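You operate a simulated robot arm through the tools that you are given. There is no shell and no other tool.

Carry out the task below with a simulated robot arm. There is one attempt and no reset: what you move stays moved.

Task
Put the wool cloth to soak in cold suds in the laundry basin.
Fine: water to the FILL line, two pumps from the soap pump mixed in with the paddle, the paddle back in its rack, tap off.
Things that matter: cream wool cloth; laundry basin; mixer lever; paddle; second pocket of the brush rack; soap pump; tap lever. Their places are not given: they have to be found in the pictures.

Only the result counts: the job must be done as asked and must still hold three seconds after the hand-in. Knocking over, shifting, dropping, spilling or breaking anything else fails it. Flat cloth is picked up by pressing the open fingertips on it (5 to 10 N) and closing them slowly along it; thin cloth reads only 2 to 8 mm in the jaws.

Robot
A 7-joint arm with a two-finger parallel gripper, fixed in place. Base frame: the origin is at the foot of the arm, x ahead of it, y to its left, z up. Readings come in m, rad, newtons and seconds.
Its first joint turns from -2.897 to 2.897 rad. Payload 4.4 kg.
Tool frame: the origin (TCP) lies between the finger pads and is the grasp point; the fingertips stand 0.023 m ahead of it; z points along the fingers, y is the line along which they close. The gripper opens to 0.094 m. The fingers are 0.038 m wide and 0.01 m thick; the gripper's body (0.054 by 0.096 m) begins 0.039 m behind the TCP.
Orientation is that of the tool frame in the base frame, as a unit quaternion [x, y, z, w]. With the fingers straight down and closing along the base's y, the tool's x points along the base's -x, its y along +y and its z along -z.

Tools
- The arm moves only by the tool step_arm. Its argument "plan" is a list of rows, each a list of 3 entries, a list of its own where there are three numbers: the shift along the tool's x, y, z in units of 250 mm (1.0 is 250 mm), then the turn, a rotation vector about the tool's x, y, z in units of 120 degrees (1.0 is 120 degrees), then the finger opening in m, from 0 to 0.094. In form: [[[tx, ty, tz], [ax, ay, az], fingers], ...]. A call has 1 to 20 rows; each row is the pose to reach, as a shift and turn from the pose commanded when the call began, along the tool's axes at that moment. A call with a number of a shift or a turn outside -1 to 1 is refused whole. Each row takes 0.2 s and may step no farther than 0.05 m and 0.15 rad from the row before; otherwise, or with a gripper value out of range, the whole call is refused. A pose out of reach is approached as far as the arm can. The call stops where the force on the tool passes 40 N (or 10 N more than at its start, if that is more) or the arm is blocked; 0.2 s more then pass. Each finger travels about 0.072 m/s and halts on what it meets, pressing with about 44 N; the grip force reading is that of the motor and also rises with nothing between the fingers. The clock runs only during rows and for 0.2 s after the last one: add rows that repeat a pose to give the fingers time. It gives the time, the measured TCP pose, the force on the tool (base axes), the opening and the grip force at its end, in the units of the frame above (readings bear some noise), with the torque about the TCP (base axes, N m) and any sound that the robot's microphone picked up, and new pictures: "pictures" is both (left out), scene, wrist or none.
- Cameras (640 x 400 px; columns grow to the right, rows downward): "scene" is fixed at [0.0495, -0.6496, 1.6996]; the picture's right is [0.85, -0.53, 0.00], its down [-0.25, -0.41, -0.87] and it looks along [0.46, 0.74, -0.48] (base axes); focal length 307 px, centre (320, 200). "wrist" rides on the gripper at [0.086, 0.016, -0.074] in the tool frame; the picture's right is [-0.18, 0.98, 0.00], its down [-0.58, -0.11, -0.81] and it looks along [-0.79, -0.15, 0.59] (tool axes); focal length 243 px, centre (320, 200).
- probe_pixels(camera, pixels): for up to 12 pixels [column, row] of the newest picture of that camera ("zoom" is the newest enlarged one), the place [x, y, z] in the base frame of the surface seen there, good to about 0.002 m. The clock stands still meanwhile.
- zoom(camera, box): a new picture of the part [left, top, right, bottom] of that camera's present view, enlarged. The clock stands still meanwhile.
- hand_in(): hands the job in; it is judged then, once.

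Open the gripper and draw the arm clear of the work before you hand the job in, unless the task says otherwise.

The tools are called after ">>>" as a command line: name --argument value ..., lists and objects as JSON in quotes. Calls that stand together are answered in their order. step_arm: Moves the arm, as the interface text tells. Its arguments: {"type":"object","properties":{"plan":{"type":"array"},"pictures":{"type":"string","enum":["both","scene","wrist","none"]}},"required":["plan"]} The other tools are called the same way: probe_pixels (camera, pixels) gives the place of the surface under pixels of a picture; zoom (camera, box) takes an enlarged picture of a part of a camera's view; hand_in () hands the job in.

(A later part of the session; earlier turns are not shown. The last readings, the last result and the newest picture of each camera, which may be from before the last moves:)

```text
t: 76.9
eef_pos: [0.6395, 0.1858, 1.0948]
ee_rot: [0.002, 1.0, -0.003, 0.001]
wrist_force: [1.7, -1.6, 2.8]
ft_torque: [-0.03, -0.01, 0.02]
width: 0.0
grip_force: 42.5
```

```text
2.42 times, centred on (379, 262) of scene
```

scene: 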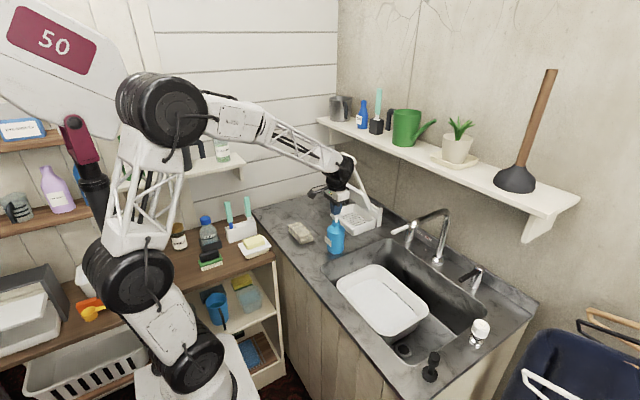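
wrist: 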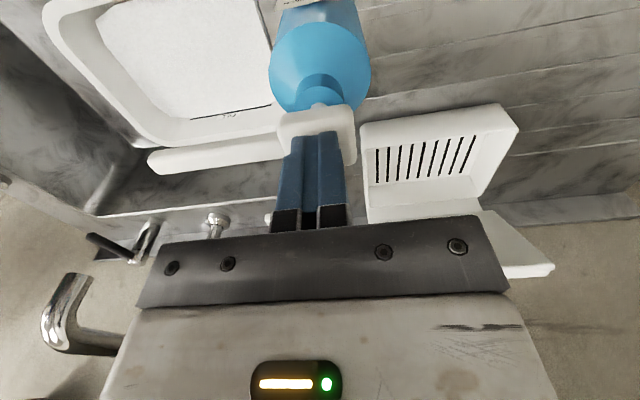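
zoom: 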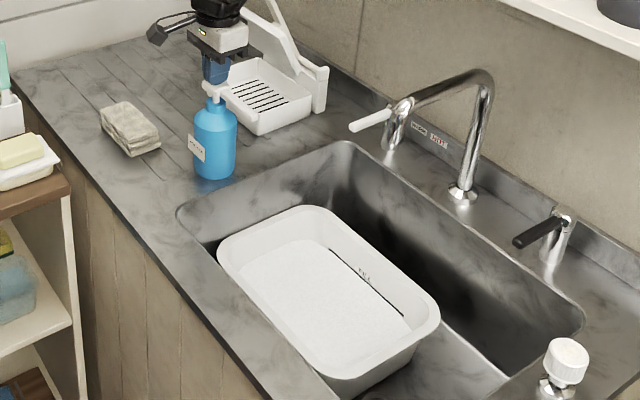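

The second stroke is complete (stream would be over by now). I probe the foam height for comparison and then release and rise.

>>> probe_pixels --camera "scene" --pixels '[[375, 300], [385, 305], [365, 290], [395, 315], [380, 310], [370, 295]]'

>>> step_arm --plan '[[[0, 0, -0.06], [0, 0, 0], 0], [[0, 0, -0.12], [0, 0, 0], 0], [[0, 0, -0.2], [0, 0, 0], 0], [[0, 0, -0.38], [0, 0, 0], 0], [[0, 0, -0.56], [0, 0, 0], 0]]' --pictures "both"

```text
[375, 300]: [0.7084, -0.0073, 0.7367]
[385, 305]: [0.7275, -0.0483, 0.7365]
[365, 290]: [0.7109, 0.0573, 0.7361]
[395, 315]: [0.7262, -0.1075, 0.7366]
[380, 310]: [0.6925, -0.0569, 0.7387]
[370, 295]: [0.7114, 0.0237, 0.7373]
```

```text
t: 78.1
eef_pos: [0.6376, 0.1875, 1.2362]
ee_rot: [0.003, 1.0, -0.003, 0.0]
wrist_force: [-0.2, -0.5, -0.6]
ft_torque: [0.0, 0.0, 0.01]
width: 0.0
grip_force: 42.6
```

scene: 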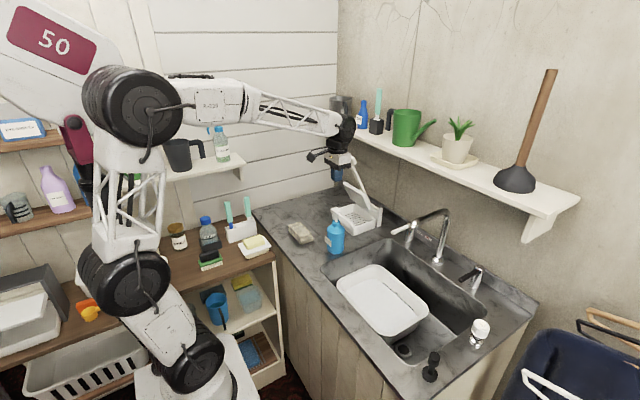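
wrist: 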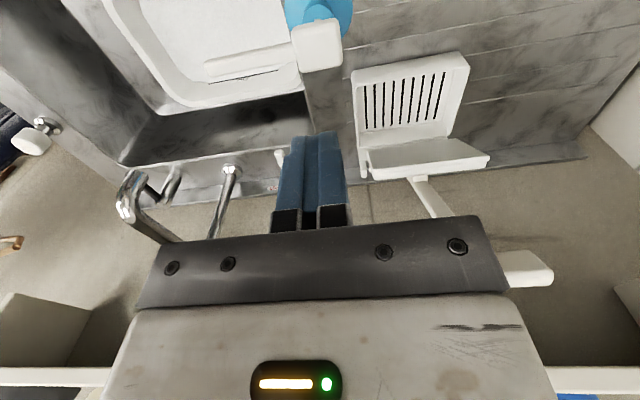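

Two pumps are done and the suds stay level with the line. Next the paddle: I return toward the rack with the tool turned +90° (fingers closing along x), fingers opening to 0.05, to a point in front of and above the rack.

>>> step_arm --plan '[[[0.079, 0.06, 0.0], [0, 0, -0.0625], 0.0], [[0.158, 0.12, 0.0], [0, 0, -0.125], 0.05], [[0.237, 0.18, 0.0], [0, 0, -0.1875], 0.05], [[0.316, 0.24, 0.0], [0, 0, -0.25], 0.05], [[0.395, 0.3, 0.0], [0, 0, -0.3125], 0.05], [[0.474, 0.36, 0.0], [0, 0, -0.375], 0.05], [[0.553, 0.42, 0.0], [0, 0, -0.4375], 0.05], [[0.632, 0.48, 0.02], [0, 0, -0.5], 0.05], [[0.711, 0.54, 0.04], [0, 0, -0.5625], 0.05], [[0.79, 0.6, 0.06], [0, 0, -0.625], 0.05], [[0.87, 0.66, 0.08], [0, 0, -0.6875], 0.05], [[0.95, 0.72, 0.1], [0, 0, -0.75], 0.05]]' --pictures "both"

>>> probe_pixels --camera "scene" --pixels '[[240, 168], [235, 173], [228, 176], [215, 130], [222, 145], [242, 180], [246, 199], [227, 203]]'

```text
t: 80.7
eef_pos: [0.4014, 0.3686, 1.209]
ee_rot: [0.708, -0.707, 0.002, 0.0]
wrist_force: [-0.3, 0.3, -0.1]
ft_torque: [-0.02, 0.01, 0.01]
width: 0.0501
grip_force: 0.0
```

scene: 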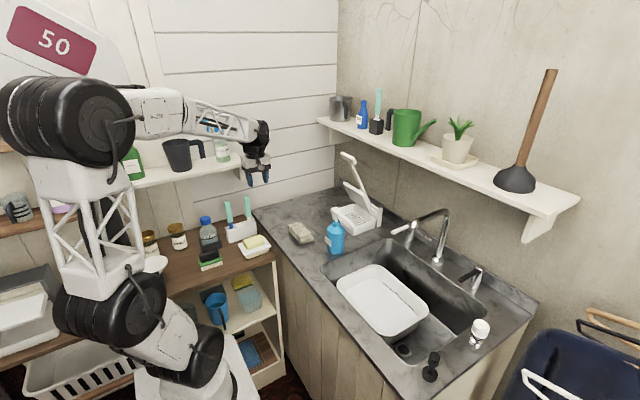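
wrist: 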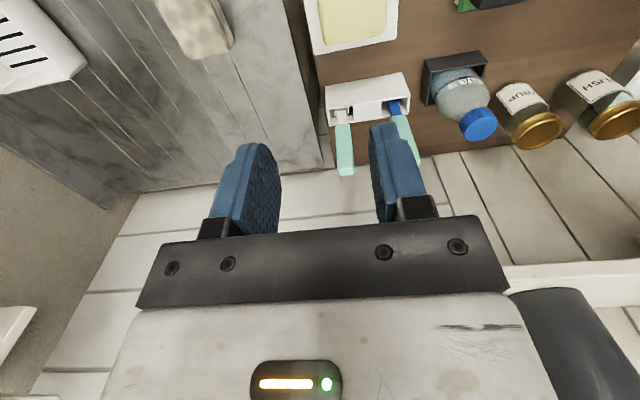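

```text
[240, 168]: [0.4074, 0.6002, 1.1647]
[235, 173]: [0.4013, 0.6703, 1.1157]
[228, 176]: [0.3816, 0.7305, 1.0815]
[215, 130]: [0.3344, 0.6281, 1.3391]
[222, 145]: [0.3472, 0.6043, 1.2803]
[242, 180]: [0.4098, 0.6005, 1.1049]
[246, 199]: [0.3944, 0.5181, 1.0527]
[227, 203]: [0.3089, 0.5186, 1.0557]
```

The left shelf's bracket sits at (0.41,0.60,1.10–1.18), so I lean the tool 15° away from it. I go to a pre-grasp 8 cm off the white-shafted tool's handle (centre ≈(0.392,0.522), top z≈1.06).

>>> step_arm --plan '[[[-0.13, 0.01, 0.1], [0, -0.03, 0], 0.05], [[-0.265, 0.02, 0.2], [0, -0.0625, 0], 0.05], [[-0.4, 0.03, 0.3], [0, -0.095, 0], 0.05], [[-0.53, 0.038, 0.396], [0, -0.125, 0], 0.05], [[-0.53, 0.038, 0.396], [0, -0.125, 0], 0.05]]' --pictures "both"

>>> zoom --camera "scene" --box '[190, 120, 290, 260]'

```text
t: 81.9
eef_pos: [0.3924, 0.4989, 1.1069]
ee_rot: [-0.7, 0.703, 0.09, 0.092]
wrist_force: [0.3, -1.0, 0.0]
ft_torque: [-0.02, 0.0, -0.04]
width: 0.0499
grip_force: 0.0
```

scene: 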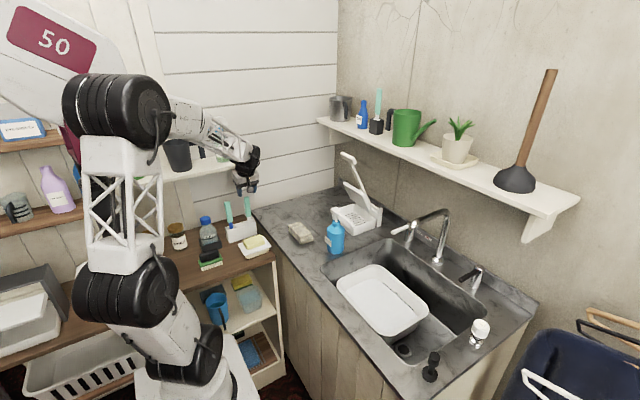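
wrist: 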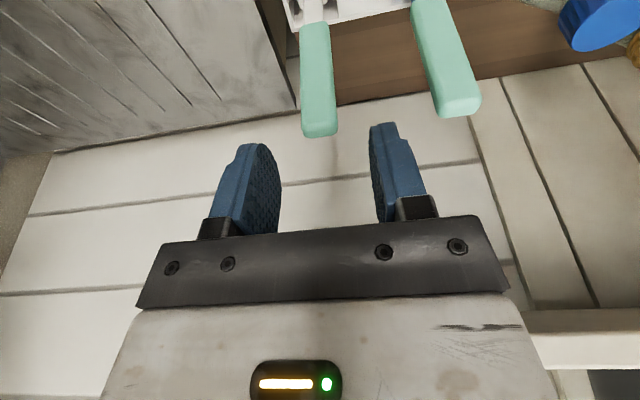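

```text
2.86 times, centred on (240, 190) of scene
```

zoom: 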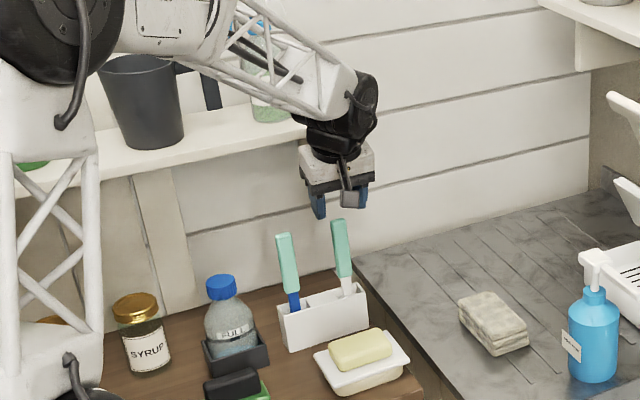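

The white tool's handle (318,70) is centred between the fingers. I advance 8 cm along the tool axis around it.

>>> step_arm --plan '[[[0, 0, 0.08], [0, 0, 0], 0.05], [[0, 0, 0.16], [0, 0, 0], 0.05], [[0, 0, 0.24], [0, 0, 0], 0.05], [[0, 0, 0.31], [0, 0, 0], 0.05]]' --pictures "both"

>>> zoom --camera "scene" --box '[190, 120, 290, 260]'

```text
t: 82.9
eef_pos: [0.3935, 0.5185, 1.0328]
ee_rot: [-0.7, 0.702, 0.091, 0.092]
wrist_force: [-0.5, 0.5, 0.0]
ft_torque: [-0.05, 0.02, 0.01]
width: 0.05
grip_force: 0.0
```

scene: 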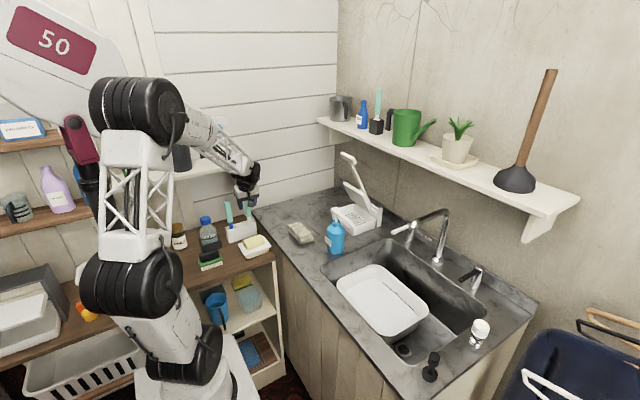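
wrist: 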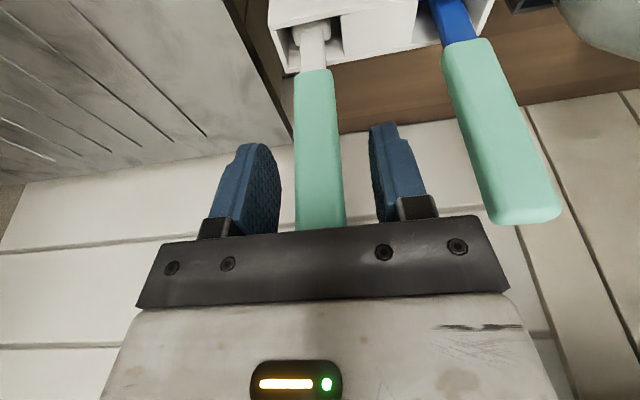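

```text
2.86 times, centred on (240, 190) of scene
```

zoom: 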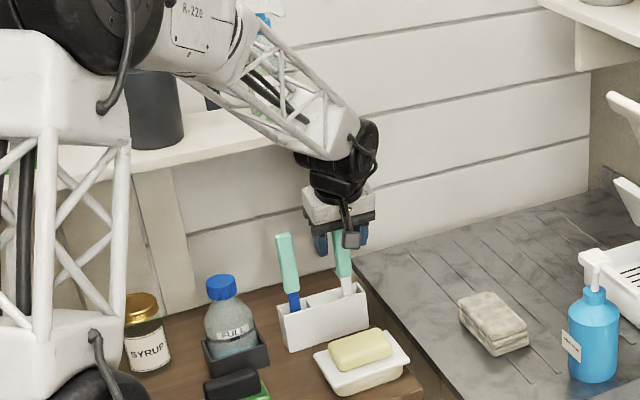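

The handle is well between the pads. I close the fingers on it.

>>> step_arm --plan '[[[0, 0, 0], [0, 0, 0], 0.03], [[0, 0, 0], [0, 0, 0], 0.0], [[0, 0, 0], [0, 0, 0], 0.0], [[0, 0, 0], [0, 0, 0], 0.0]]' --pictures "wrist"

```text
t: 83.9
eef_pos: [0.3936, 0.5177, 1.035]
ee_rot: [-0.7, 0.702, 0.089, 0.092]
wrist_force: [-0.1, -0.4, 0.0]
ft_torque: [-0.02, 0.02, 0.01]
width: 0.023
grip_force: 43.7
```

wrist: 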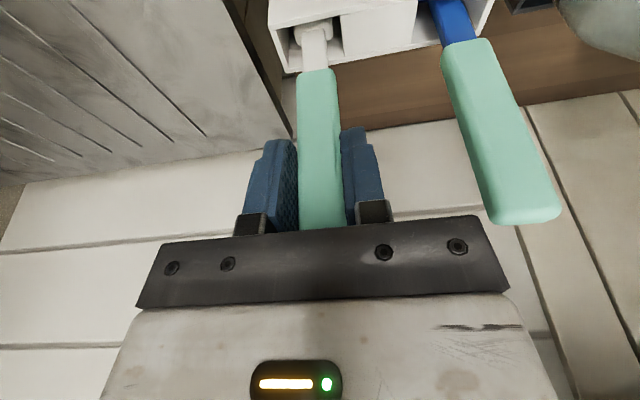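

Firm grip at 23 mm width. I lift straight up 6 cm and look at what the head is.

>>> step_arm --plan '[[[-0.0207, 0, -0.0773], [0, 0, 0], 0.0], [[-0.0414, 0, -0.1546], [0, 0, 0], 0.0], [[-0.0622, 0, -0.2318], [0, 0, 0], 0.0]]' --pictures "both"

>>> zoom --camera "scene" --box '[205, 180, 285, 250]'

>>> zoom --camera "wrist" --box '[250, 0, 450, 130]'

```text
t: 84.7
eef_pos: [0.392, 0.5181, 1.0936]
ee_rot: [-0.7, 0.702, 0.09, 0.092]
wrist_force: [-0.9, -0.1, -1.2]
ft_torque: [-0.02, 0.01, 0.01]
width: 0.0236
grip_force: 43.9
```

scene: 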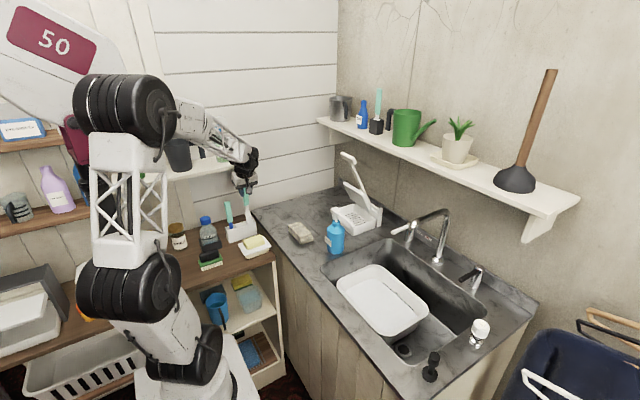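
wrist: 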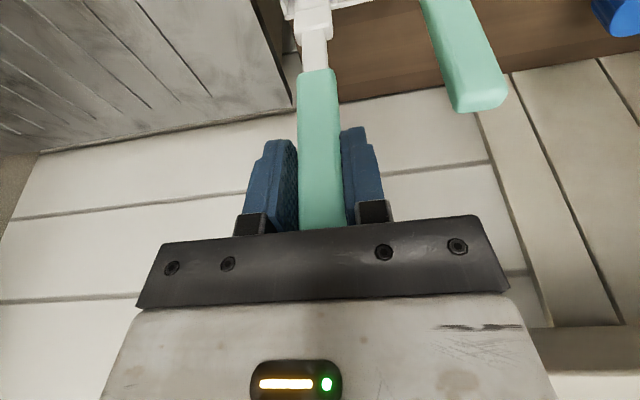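

```text
5.71 times, centred on (245, 215) of scene
```

zoom: 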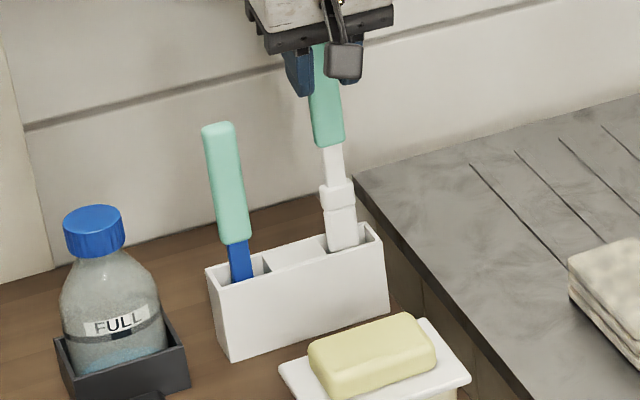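

```text
3.08 times, centred on (350, 65) of wrist
```

zoom: 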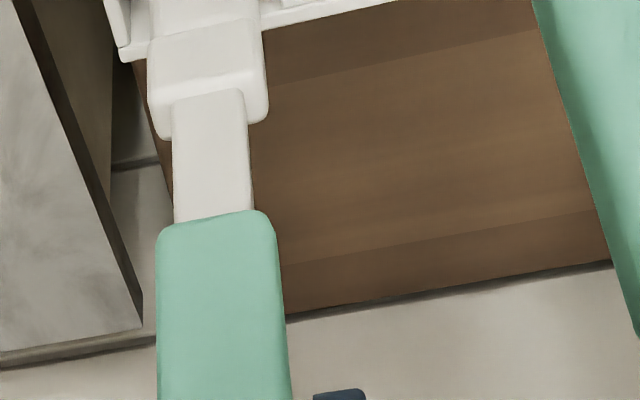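

Above the pocket I see a rounded collar with another block below it – could be a brush ferrule with bristles. I lift 2.5 cm more to see the full head.

>>> step_arm --plan '[[[-0.0104, 0, -0.0386], [0, 0, 0], 0.0], [[-0.0207, 0, -0.0773], [0, 0, 0], 0.0], [[-0.0259, 0, -0.0966], [0, 0, 0], 0.0]]' --pictures "both"

>>> zoom --camera "scene" --box '[225, 190, 265, 240]'

>>> zoom --camera "wrist" --box '[260, 0, 400, 100]'

```text
t: 85.5
eef_pos: [0.3941, 0.52, 1.1197]
ee_rot: [-0.699, 0.703, 0.091, 0.092]
wrist_force: [-0.7, -0.2, 0.0]
ft_torque: [-0.01, 0.01, -0.01]
width: 0.0233
grip_force: 43.7
```

scene: 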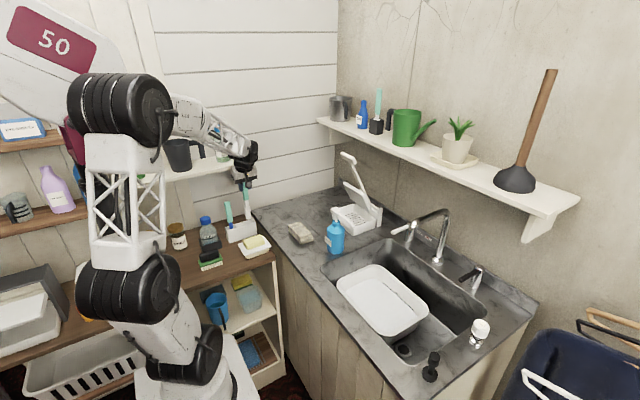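
wrist: 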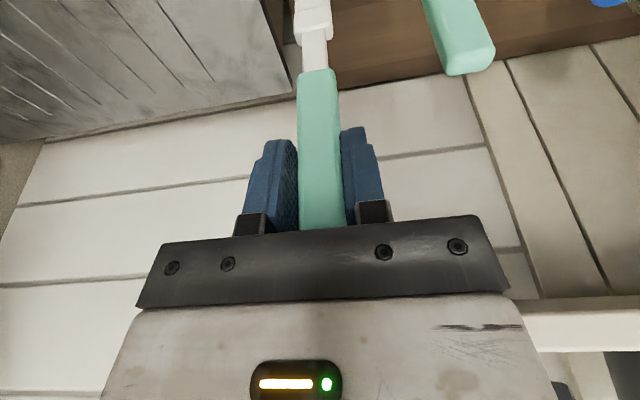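

```text
8.00 times, centred on (245, 215) of scene
```

zoom: 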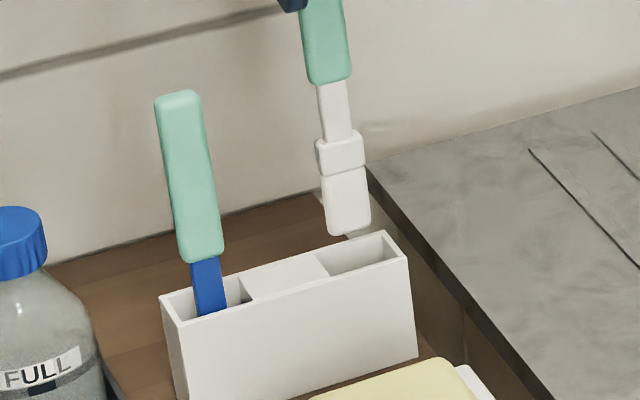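

```text
4.00 times, centred on (330, 50) of wrist
```

zoom: 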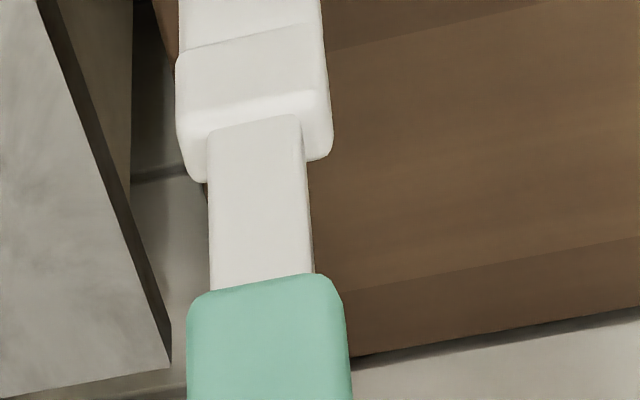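

It is a brush: collar plus a bristle block. So the paddle must be the blue one in the other pocket. I lower this brush back exactly along the same line.

>>> step_arm --plan '[[[0.018, 0, 0.067], [0, 0, 0], 0.0], [[0.036, 0, 0.134], [0, 0, 0], 0.0], [[0.054, 0, 0.201], [0, 0, 0], 0.0], [[0.072, 0, 0.268], [0, 0, 0], 0.0], [[0.082, 0, 0.306], [0, 0, 0], 0.0], [[0.0871, 0, 0.3245], [0, 0, 0], 0.0], [[0.0871, 0, 0.3245], [0, 0, 0], 0.0]]' --pictures "both"

>>> zoom --camera "scene" --box '[215, 190, 265, 250]'

```text
t: 87.1
eef_pos: [0.3936, 0.5176, 1.0349]
ee_rot: [-0.7, 0.703, 0.089, 0.091]
wrist_force: [-0.3, -0.2, -0.8]
ft_torque: [0.0, 0.02, 0.01]
width: 0.0235
grip_force: 43.8
```

scene: 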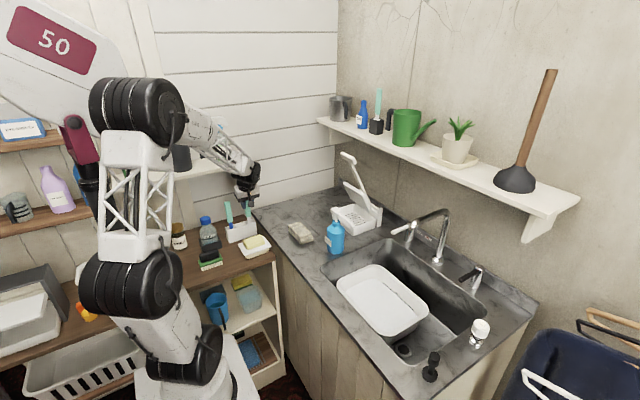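
wrist: 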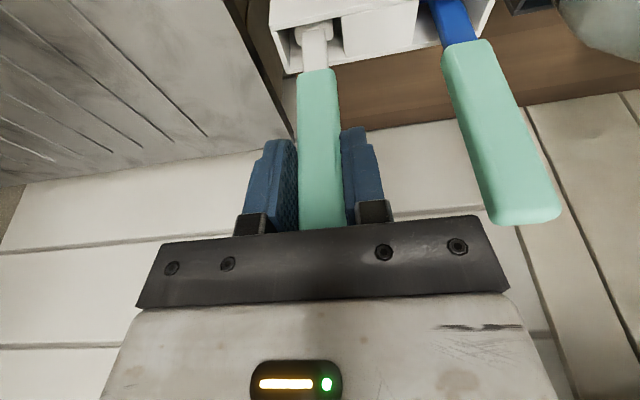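

```text
6.67 times, centred on (240, 220) of scene
```

zoom: 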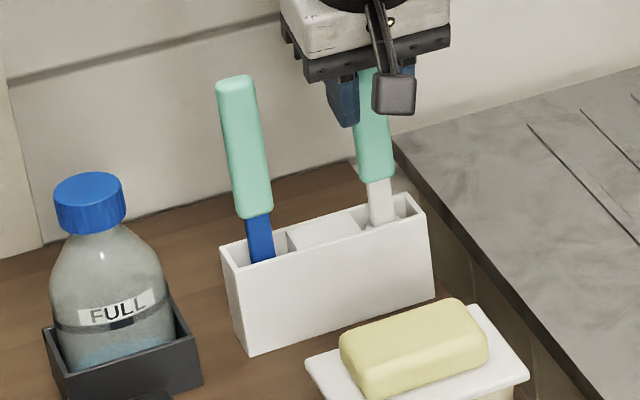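

The brush is back exactly as before. I open the fingers and withdraw along the tool axis.

>>> step_arm --plan '[[[0, 0, 0.004], [0, 0, 0], 0.0], [[0, 0, 0.004], [0, 0, 0], 0.03], [[0, 0, 0.004], [0, 0, 0], 0.05], [[0, 0, 0.004], [0, 0, 0], 0.05], [[0, 0, -0.1], [0, 0, 0], 0.05], [[0, 0, -0.2], [0, 0, 0], 0.05], [[0, 0, -0.31], [0, 0, 0], 0.05]]' --pictures "both"

>>> zoom --camera "scene" --box '[215, 190, 265, 250]'

>>> probe_pixels --camera "wrist" --pixels '[[318, 60], [305, 80], [330, 80], [320, 130], [445, 60], [430, 50], [465, 90], [460, 110], [475, 95], [440, 20]]'

```text
t: 88.7
eef_pos: [0.3918, 0.4984, 1.1086]
ee_rot: [-0.699, 0.703, 0.09, 0.092]
wrist_force: [0.1, -0.1, 0.7]
ft_torque: [-0.04, 0.01, -0.03]
width: 0.0502
grip_force: 0.1
```

scene: 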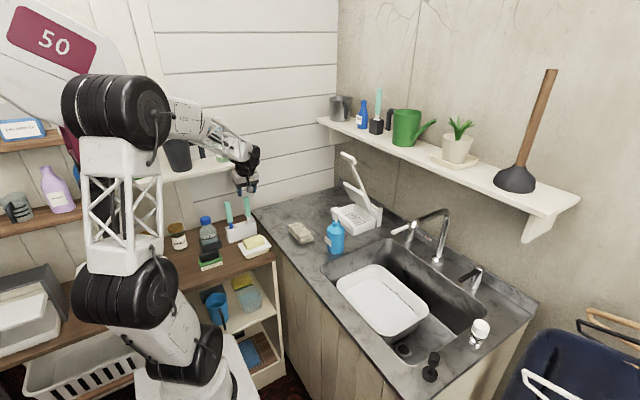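
wrist: 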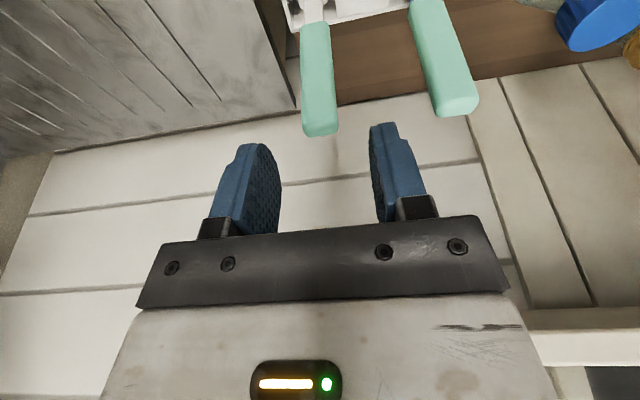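

```text
6.67 times, centred on (240, 220) of scene
```

zoom: 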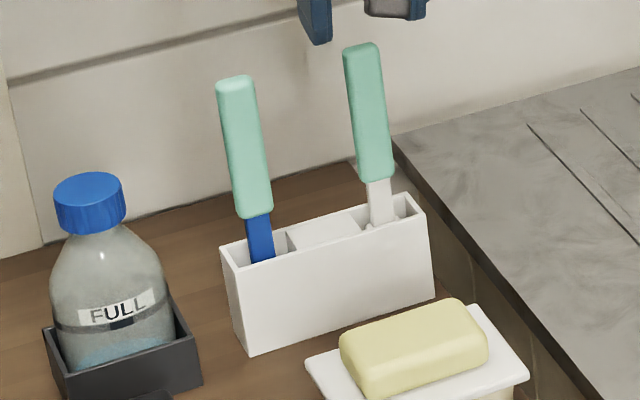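

```text
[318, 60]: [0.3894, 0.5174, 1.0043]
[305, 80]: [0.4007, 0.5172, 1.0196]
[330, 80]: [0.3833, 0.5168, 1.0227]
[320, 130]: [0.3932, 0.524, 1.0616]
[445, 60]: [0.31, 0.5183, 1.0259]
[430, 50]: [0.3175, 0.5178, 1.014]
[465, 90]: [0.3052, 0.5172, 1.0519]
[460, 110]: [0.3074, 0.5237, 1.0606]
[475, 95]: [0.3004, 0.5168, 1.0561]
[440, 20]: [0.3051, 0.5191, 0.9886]
```

The brush stands as before. I shift over to the blue-shafted tool (handle centre x≈0.3095).

>>> step_arm --plan '[[[0, 0.11, 0], [0, 0, 0], 0.05], [[0, 0.22, 0], [0, 0, 0], 0.05], [[0, 0.329, 0], [0, 0, 0], 0.05], [[0, 0.329, 0], [0, 0, 0], 0.05]]' --pictures "both"

```text
t: 89.7
eef_pos: [0.3113, 0.4998, 1.1079]
ee_rot: [-0.7, 0.703, 0.089, 0.091]
wrist_force: [0.8, -0.4, 0.9]
ft_torque: [-0.02, -0.01, -0.02]
width: 0.05
grip_force: 0.1
```

scene: 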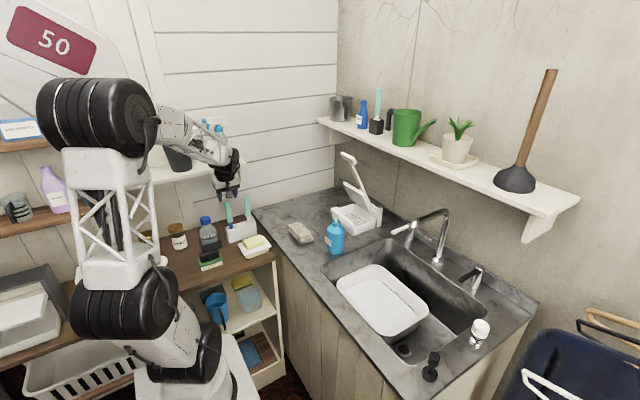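
wrist: 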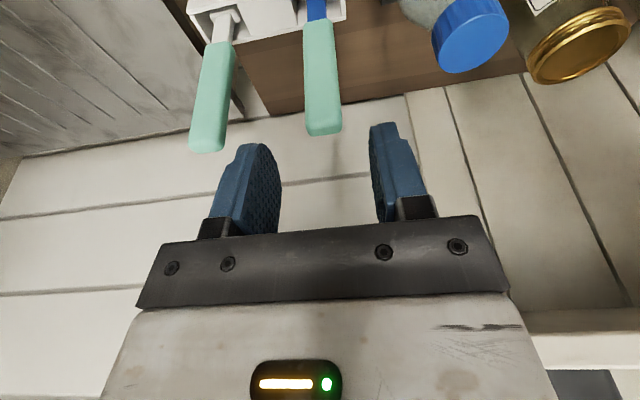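

The blue tool's handle is centred at (322,80). I advance around it and close.

>>> step_arm --plan '[[[0, 0, 0.08], [0, 0, 0], 0.05], [[0, 0, 0.16], [0, 0, 0], 0.05], [[0, 0, 0.24], [0, 0, 0], 0.05], [[0, 0, 0.3], [0, 0, 0], 0.05], [[0, 0, 0.3], [0, 0, 0], 0.05], [[0, 0, 0.3], [0, 0, 0], 0.03], [[0, 0, 0.3], [0, 0, 0], 0.0], [[0, 0, 0.3], [0, 0, 0], 0.0], [[0, 0, 0.3], [0, 0, 0], 0.0]]' --pictures "both"

```text
t: 91.7
eef_pos: [0.3128, 0.5179, 1.0361]
ee_rot: [-0.7, 0.703, 0.09, 0.091]
wrist_force: [-0.4, 0.5, 0.0]
ft_torque: [0.0, 0.01, 0.01]
width: 0.0233
grip_force: 44.2
```

scene: 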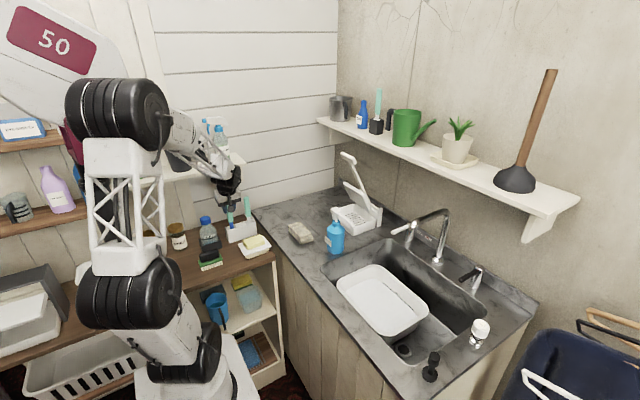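
wrist: 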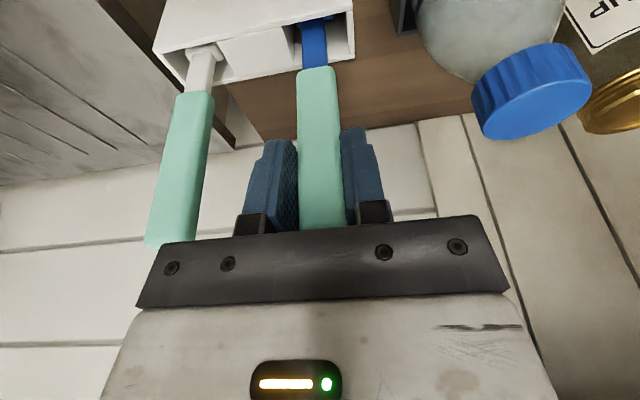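

Gripped at 23 mm. I lift it 8.5 cm straight up and look at its head.

>>> step_arm --plan '[[[-0.0207, 0, -0.0773], [0, 0, 0], 0.0], [[-0.0414, 0, -0.1546], [0, 0, 0], 0.0], [[-0.0622, 0, -0.2318], [0, 0, 0], 0.0], [[-0.0881, 0, -0.3284], [0, 0, 0], 0.0]]' --pictures "both"

>>> zoom --camera "scene" --box '[215, 180, 265, 250]'

>>> zoom --camera "wrist" --box '[220, 0, 420, 110]'

```text
t: 92.7
eef_pos: [0.3104, 0.5184, 1.1226]
ee_rot: [-0.699, 0.703, 0.089, 0.091]
wrist_force: [-0.6, 0.3, -0.7]
ft_torque: [0.02, 0.01, -0.01]
width: 0.0232
grip_force: 43.9
```

scene: 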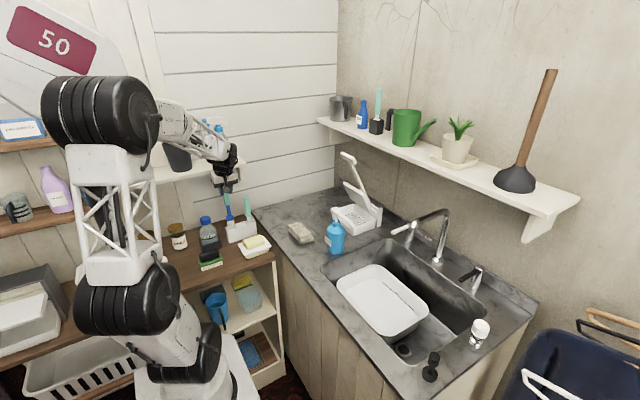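
wrist: 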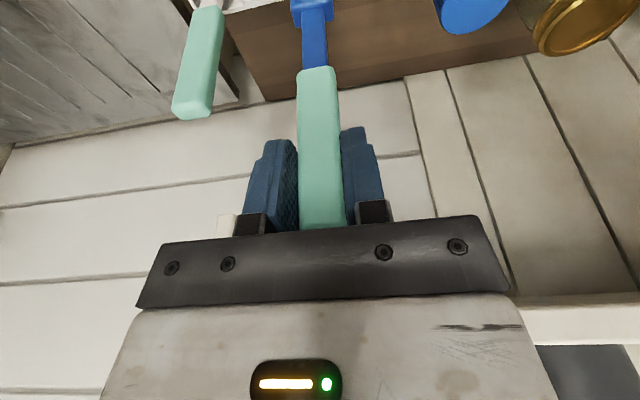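

```text
5.71 times, centred on (240, 215) of scene
```

zoom: 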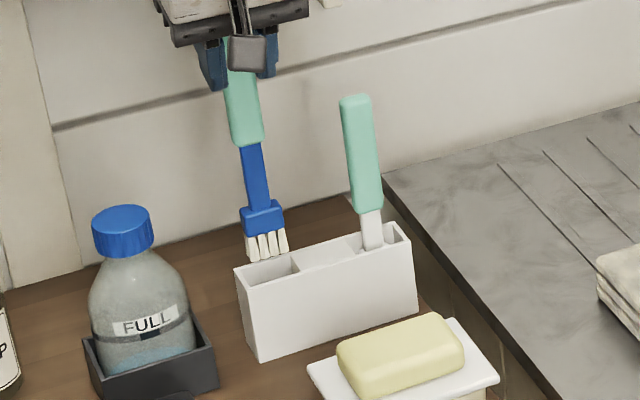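

```text
3.20 times, centred on (320, 55) of wrist
```

zoom: 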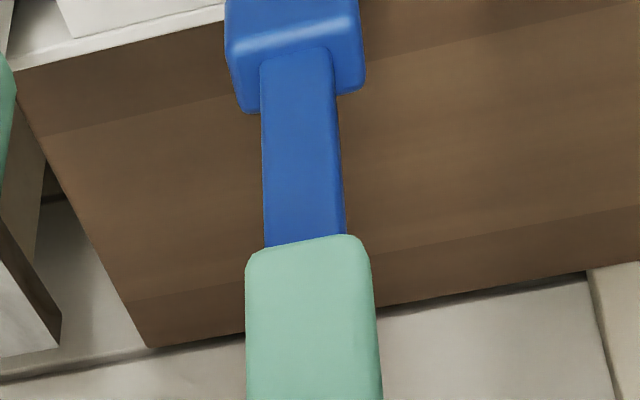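

The blue one is plainly a bristle brush, so the white one in the second pocket is the paddle. I lower the blue brush back into its pocket the same way.

>>> step_arm --plan '[[[0.018, 0, 0.067], [0, 0, 0], 0.0], [[0.036, 0, 0.134], [0, 0, 0], 0.0], [[0.054, 0, 0.201], [0, 0, 0], 0.0], [[0.072, 0, 0.268], [0, 0, 0], 0.0], [[0.082, 0, 0.306], [0, 0, 0], 0.0], [[0.0871, 0, 0.3245], [0, 0, 0], 0.0], [[0.0871, 0, 0.3245], [0, 0, 0], 0.0]]' --pictures "both"

>>> zoom --camera "scene" --box '[215, 190, 265, 250]'

```text
t: 94.3
eef_pos: [0.3095, 0.5184, 1.0384]
ee_rot: [-0.7, 0.703, 0.09, 0.092]
wrist_force: [0.3, -0.2, -0.1]
ft_torque: [0.01, -0.02, 0.02]
width: 0.0231
grip_force: 44.0
```

scene: 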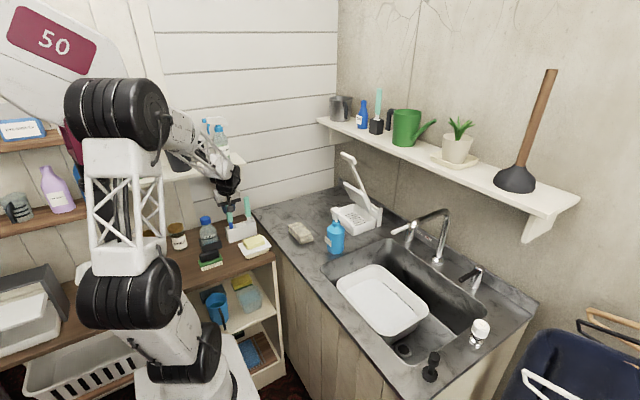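
wrist: 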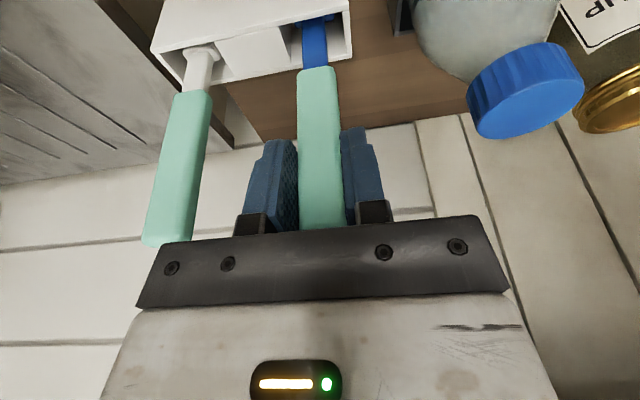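

```text
6.67 times, centred on (240, 220) of scene
```

zoom: 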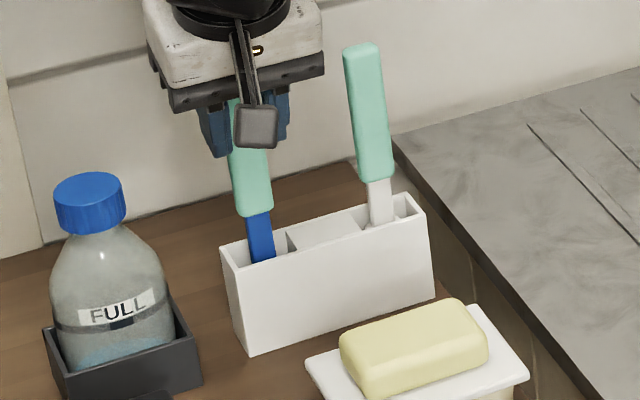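

The blue brush is back in place. I lower 1 mm more, release, withdraw and shift back over the white paddle.

>>> step_arm --plan '[[[0.001, 0, 0.006], [0, 0, 0], 0.0], [[0.001, 0, 0.006], [0, 0, 0], 0.03], [[0.001, 0, 0.006], [0, 0, 0], 0.05], [[0.001, 0, 0.006], [0, 0, 0], 0.05], [[0, 0, -0.1], [0, 0, 0], 0.05], [[0, 0, -0.2], [0, 0, 0], 0.05], [[0, 0, -0.3], [0, 0, 0], 0.05], [[0, -0.11, -0.3], [0, 0, 0], 0.05], [[0, -0.22, -0.3], [0, 0, 0], 0.05], [[0, -0.325, -0.3], [0, 0, 0], 0.05], [[0, -0.325, -0.3], [0, 0, 0], 0.05]]' --pictures "both"

>>> zoom --camera "scene" --box '[215, 190, 265, 250]'

```text
t: 96.7
eef_pos: [0.3941, 0.4976, 1.1105]
ee_rot: [-0.7, 0.702, 0.09, 0.091]
wrist_force: [0.1, 0.0, -0.2]
ft_torque: [0.02, 0.0, -0.01]
width: 0.0499
grip_force: 0.0
```

scene: 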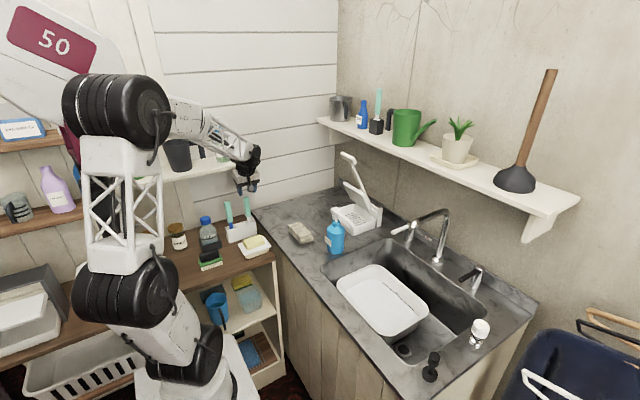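
wrist: 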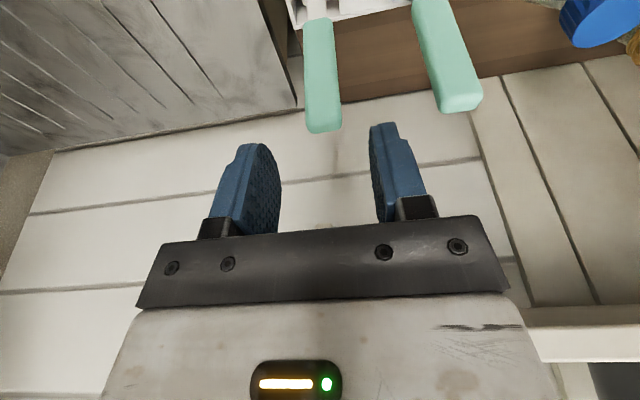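

```text
6.67 times, centred on (240, 220) of scene
```

zoom: 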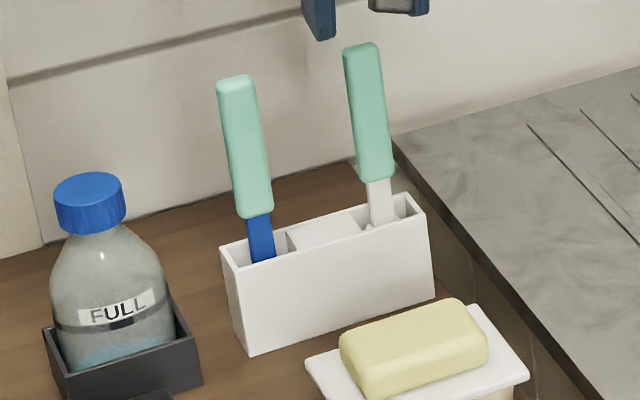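

Both tools stand as at the start. Now I grip the white paddle again.

>>> step_arm --plan '[[[0, 0, 0.08], [0, 0, 0], 0.05], [[0, 0.004, 0.16], [0, 0, 0], 0.05], [[0, 0.004, 0.24], [0, 0, 0], 0.05], [[0, 0.004, 0.295], [0, 0, 0], 0.05], [[0, 0.004, 0.295], [0, 0, 0], 0.05], [[0, 0.004, 0.295], [0, 0, 0], 0.03], [[0, 0.004, 0.295], [0, 0, 0], 0.0], [[0, 0.004, 0.295], [0, 0, 0], 0.0], [[0, 0.004, 0.295], [0, 0, 0], 0.0]]' --pictures "wrist"

```text
t: 98.7
eef_pos: [0.3916, 0.5169, 1.0401]
ee_rot: [-0.7, 0.703, 0.089, 0.092]
wrist_force: [-0.3, 0.4, -0.2]
ft_torque: [0.01, 0.01, 0.02]
width: 0.0231
grip_force: 43.8
```

wrist: 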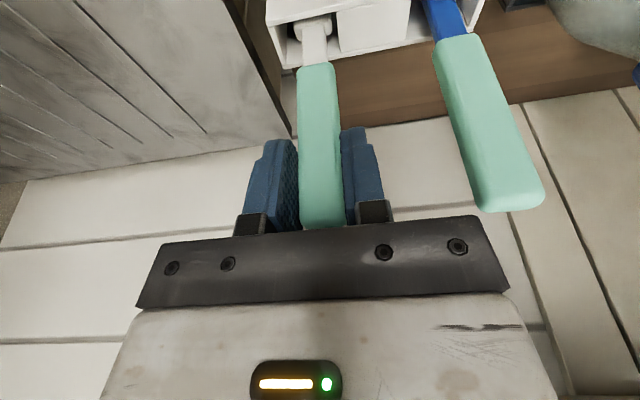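

Gripped at TCP (0.392,0.517,1.040) – I'll return to that pose later. I lift 11 cm and draw back 12 cm from the rack.

>>> step_arm --plan '[[[-0.0285, 0, -0.106], [0, 0, 0], 0.0], [[-0.057, 0, -0.2125], [0, 0, 0], 0.0], [[-0.0855, 0, -0.319], [0, 0, 0], 0.0], [[-0.114, 0, -0.425], [0, 0, 0], 0.0], [[0.002, 0, -0.456], [0, 0, 0], 0.0], [[0.118, 0, -0.487], [0, 0, 0], 0.0], [[0.234, 0, -0.518], [0, 0, 0], 0.0], [[0.35, 0, -0.549], [0, 0, 0], 0.0]]' --pictures "both"

>>> zoom --camera "scene" --box '[210, 170, 290, 260]'

```text
t: 100.5
eef_pos: [0.3899, 0.3979, 1.1485]
ee_rot: [-0.7, 0.702, 0.091, 0.09]
wrist_force: [0.7, 0.8, -0.2]
ft_torque: [0.0, 0.02, 0.03]
width: 0.0234
grip_force: 44.2
```

scene: 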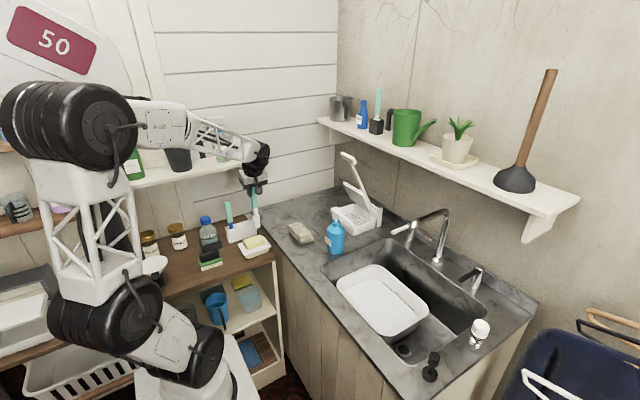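
wrist: 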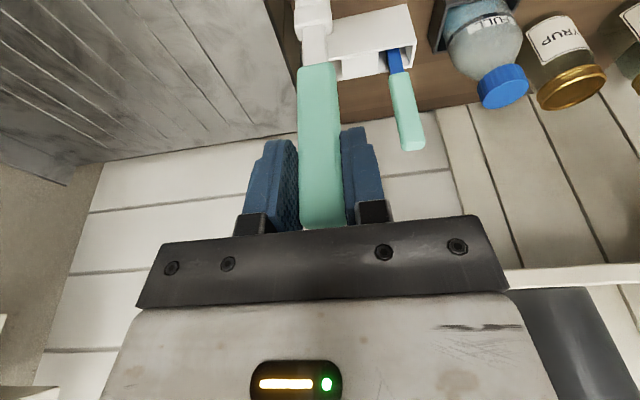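

```text
4.44 times, centred on (250, 215) of scene
```

zoom: 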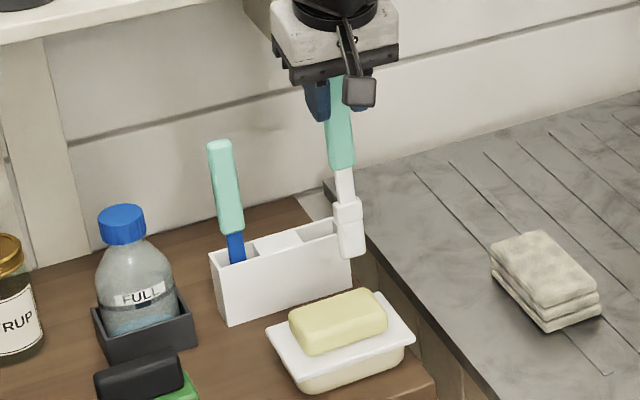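

The paddle is clear. Now I move toward the sink front and turn the tool back (yaw 0) at a higher level, keeping the paddle vertical.

>>> step_arm --plan '[[[0.0648, -0.02, -0.0519], [0.0162, 0, 0.0604], 0.0], [[0.1295, -0.04, -0.1038], [0.0323, 0, 0.1208], 0.0], [[0.1943, -0.06, -0.1558], [0.0485, 0, 0.1811], 0.0], [[0.259, -0.08, -0.2077], [0.0647, 0, 0.2415], 0.0], [[0.3238, -0.1, -0.2596], [0.0808, 0, 0.3019], 0.0], [[0.3885, -0.12, -0.3115], [0.097, 0, 0.3623], 0.0], [[0.4533, -0.14, -0.3634], [0.1132, 0, 0.4226], 0.0], [[0.518, -0.16, -0.4153], [0.1293, 0, 0.483], 0.0], [[0.5828, -0.18, -0.4673], [0.1455, 0, 0.5434], 0.0], [[0.6475, -0.2, -0.5192], [0.1617, 0, 0.6038], 0.0], [[0.7123, -0.22, -0.5711], [0.1778, 0, 0.6641], 0.0], [[0.777, -0.24, -0.623], [0.194, 0, 0.7245], 0.0]]' --pictures "both"

```text
t: 103.1
eef_pos: [0.451, 0.1708, 1.2513]
ee_rot: [0.003, 0.991, -0.003, 0.131]
wrist_force: [-0.4, -0.6, 0.5]
ft_torque: [-0.02, -0.03, -0.01]
width: 0.0234
grip_force: 44.0
```

scene: 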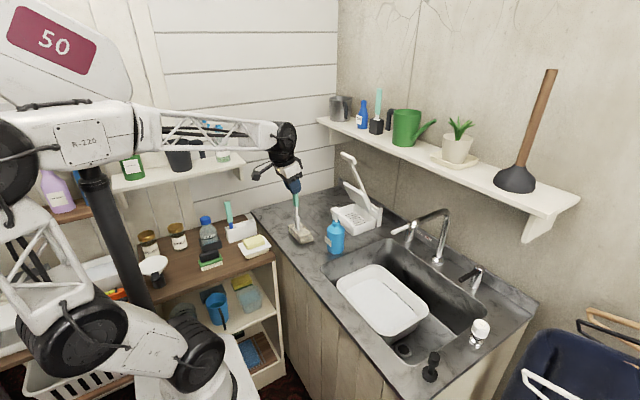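
wrist: 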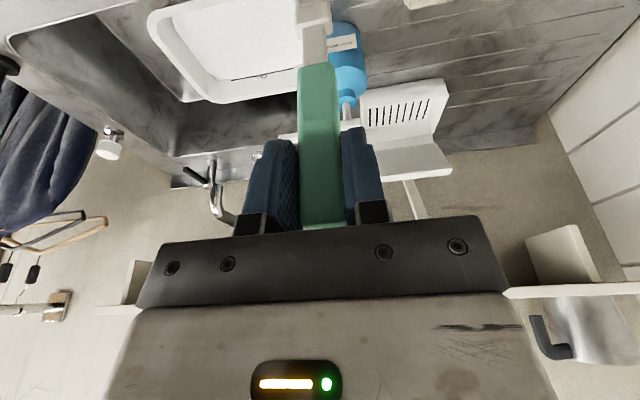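

The paddle is held vertically. I go first to y≈0, then forward over the basin, staying clear of the pump nozzle and the spout.

>>> step_arm --plan '[[[-0.048, -0.16, 0.013], [0, 0, 0], 0.0], [[-0.096, -0.32, 0.026], [0, 0, 0], 0.0], [[-0.145, -0.48, 0.039], [0, 0, 0], 0.0], [[-0.193, -0.64, 0.052], [0, 0, 0], 0.0], [[-0.34, -0.72, 0.091], [0, 0, 0], 0.0], [[-0.5, -0.76, 0.134], [0, 0, 0], 0.0], [[-0.65, -0.8, 0.174], [0, 0, 0], 0.0], [[-0.8, -0.8, 0.215], [0, 0, 0], 0.0], [[-0.924, -0.8, 0.248], [0, 0, 0], 0.0], [[-0.893, -0.8, 0.364], [0, 0, 0], 0.0], [[-0.862, -0.8, 0.48], [0, 0, 0], 0.0]]' --pictures "both"

>>> zoom --camera "scene" --box '[320, 170, 460, 320]'

```text
t: 105.5
eef_pos: [0.6874, -0.0289, 1.1926]
ee_rot: [0.002, 0.991, -0.003, 0.131]
wrist_force: [0.1, 0.5, -0.2]
ft_torque: [-0.02, 0.0, -0.02]
width: 0.0231
grip_force: 43.8
```

scene: 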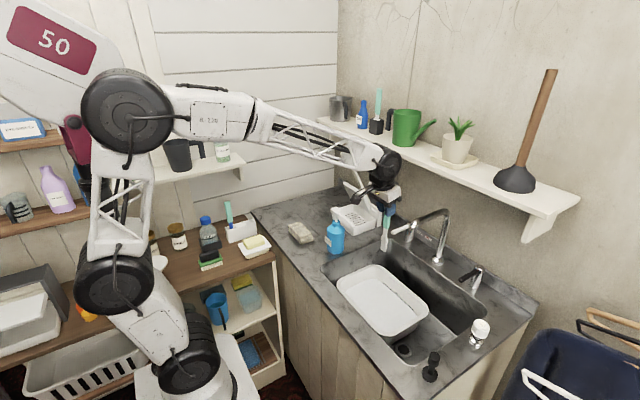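
wrist: 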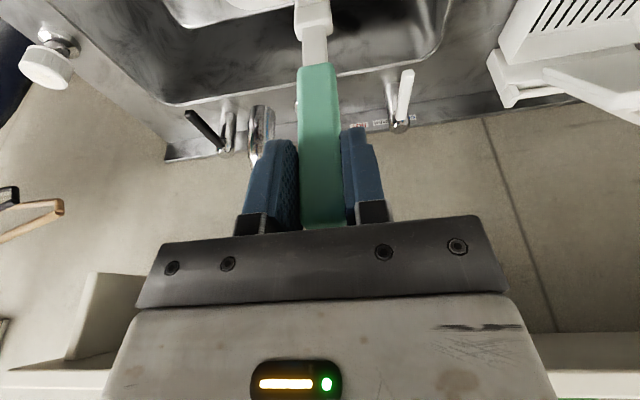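

```text
2.67 times, centred on (390, 245) of scene
```

zoom: 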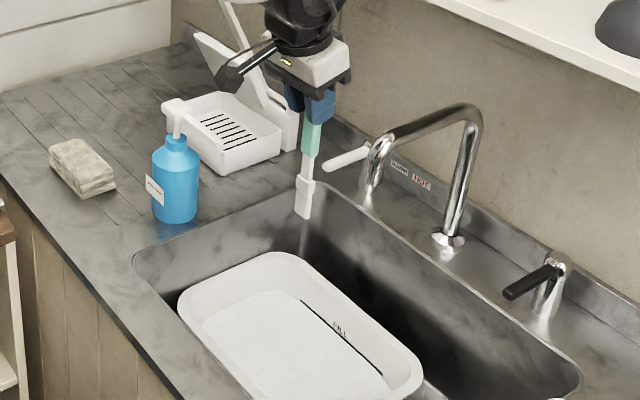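

I measure the paddle's lower end relative to the TCP before lowering.

>>> probe_pixels --camera "scene" --pixels '[[384, 249], [384, 246], [383, 250], [386, 240], [386, 248], [385, 235], [387, 222]]'

>>> zoom --camera "scene" --box '[365, 205, 405, 260]'

```text
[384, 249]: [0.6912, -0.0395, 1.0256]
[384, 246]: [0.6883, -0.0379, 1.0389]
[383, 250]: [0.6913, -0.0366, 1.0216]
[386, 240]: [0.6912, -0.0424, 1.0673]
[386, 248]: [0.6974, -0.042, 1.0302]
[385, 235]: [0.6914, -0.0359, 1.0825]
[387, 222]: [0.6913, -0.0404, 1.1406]
```

```text
7.27 times, centred on (385, 232) of scene
```

zoom: 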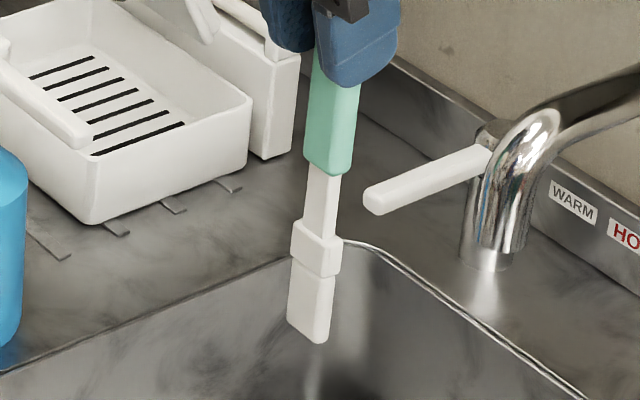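

The paddle's lower end is 0.174 m below the TCP. I lower it 20 cm toward the suds between nozzle and spout.

>>> step_arm --plan '[[[0.041, 0, 0.155], [0, 0, 0], 0.0], [[0.083, 0, 0.309], [0, 0, 0], 0.0], [[0.124, 0, 0.464], [0, 0, 0], 0.0], [[0.166, 0, 0.618], [0, 0, 0], 0.0], [[0.207, 0, 0.773], [0, 0, 0], 0.0]]' --pictures "both"

>>> zoom --camera "scene" --box '[310, 190, 460, 340]'

```text
t: 106.7
eef_pos: [0.6893, -0.0332, 0.9909]
ee_rot: [0.003, 0.991, -0.002, 0.132]
wrist_force: [0.2, 0.0, -0.3]
ft_torque: [-0.01, 0.01, 0.0]
width: 0.0232
grip_force: 43.5
```

scene: 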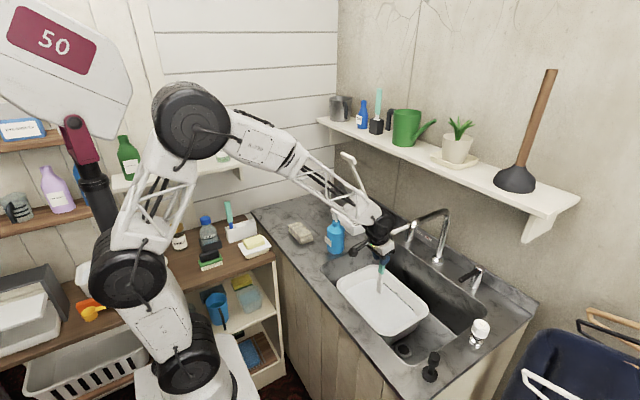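
wrist: 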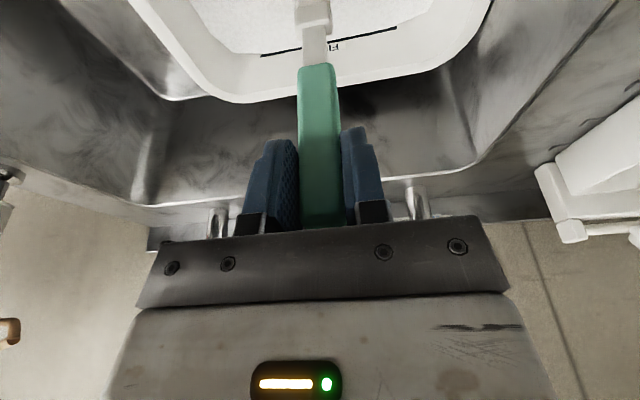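

```text
2.67 times, centred on (385, 265) of scene
```

zoom: 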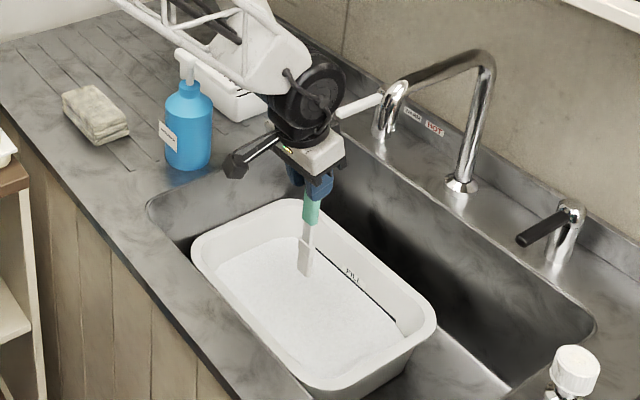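

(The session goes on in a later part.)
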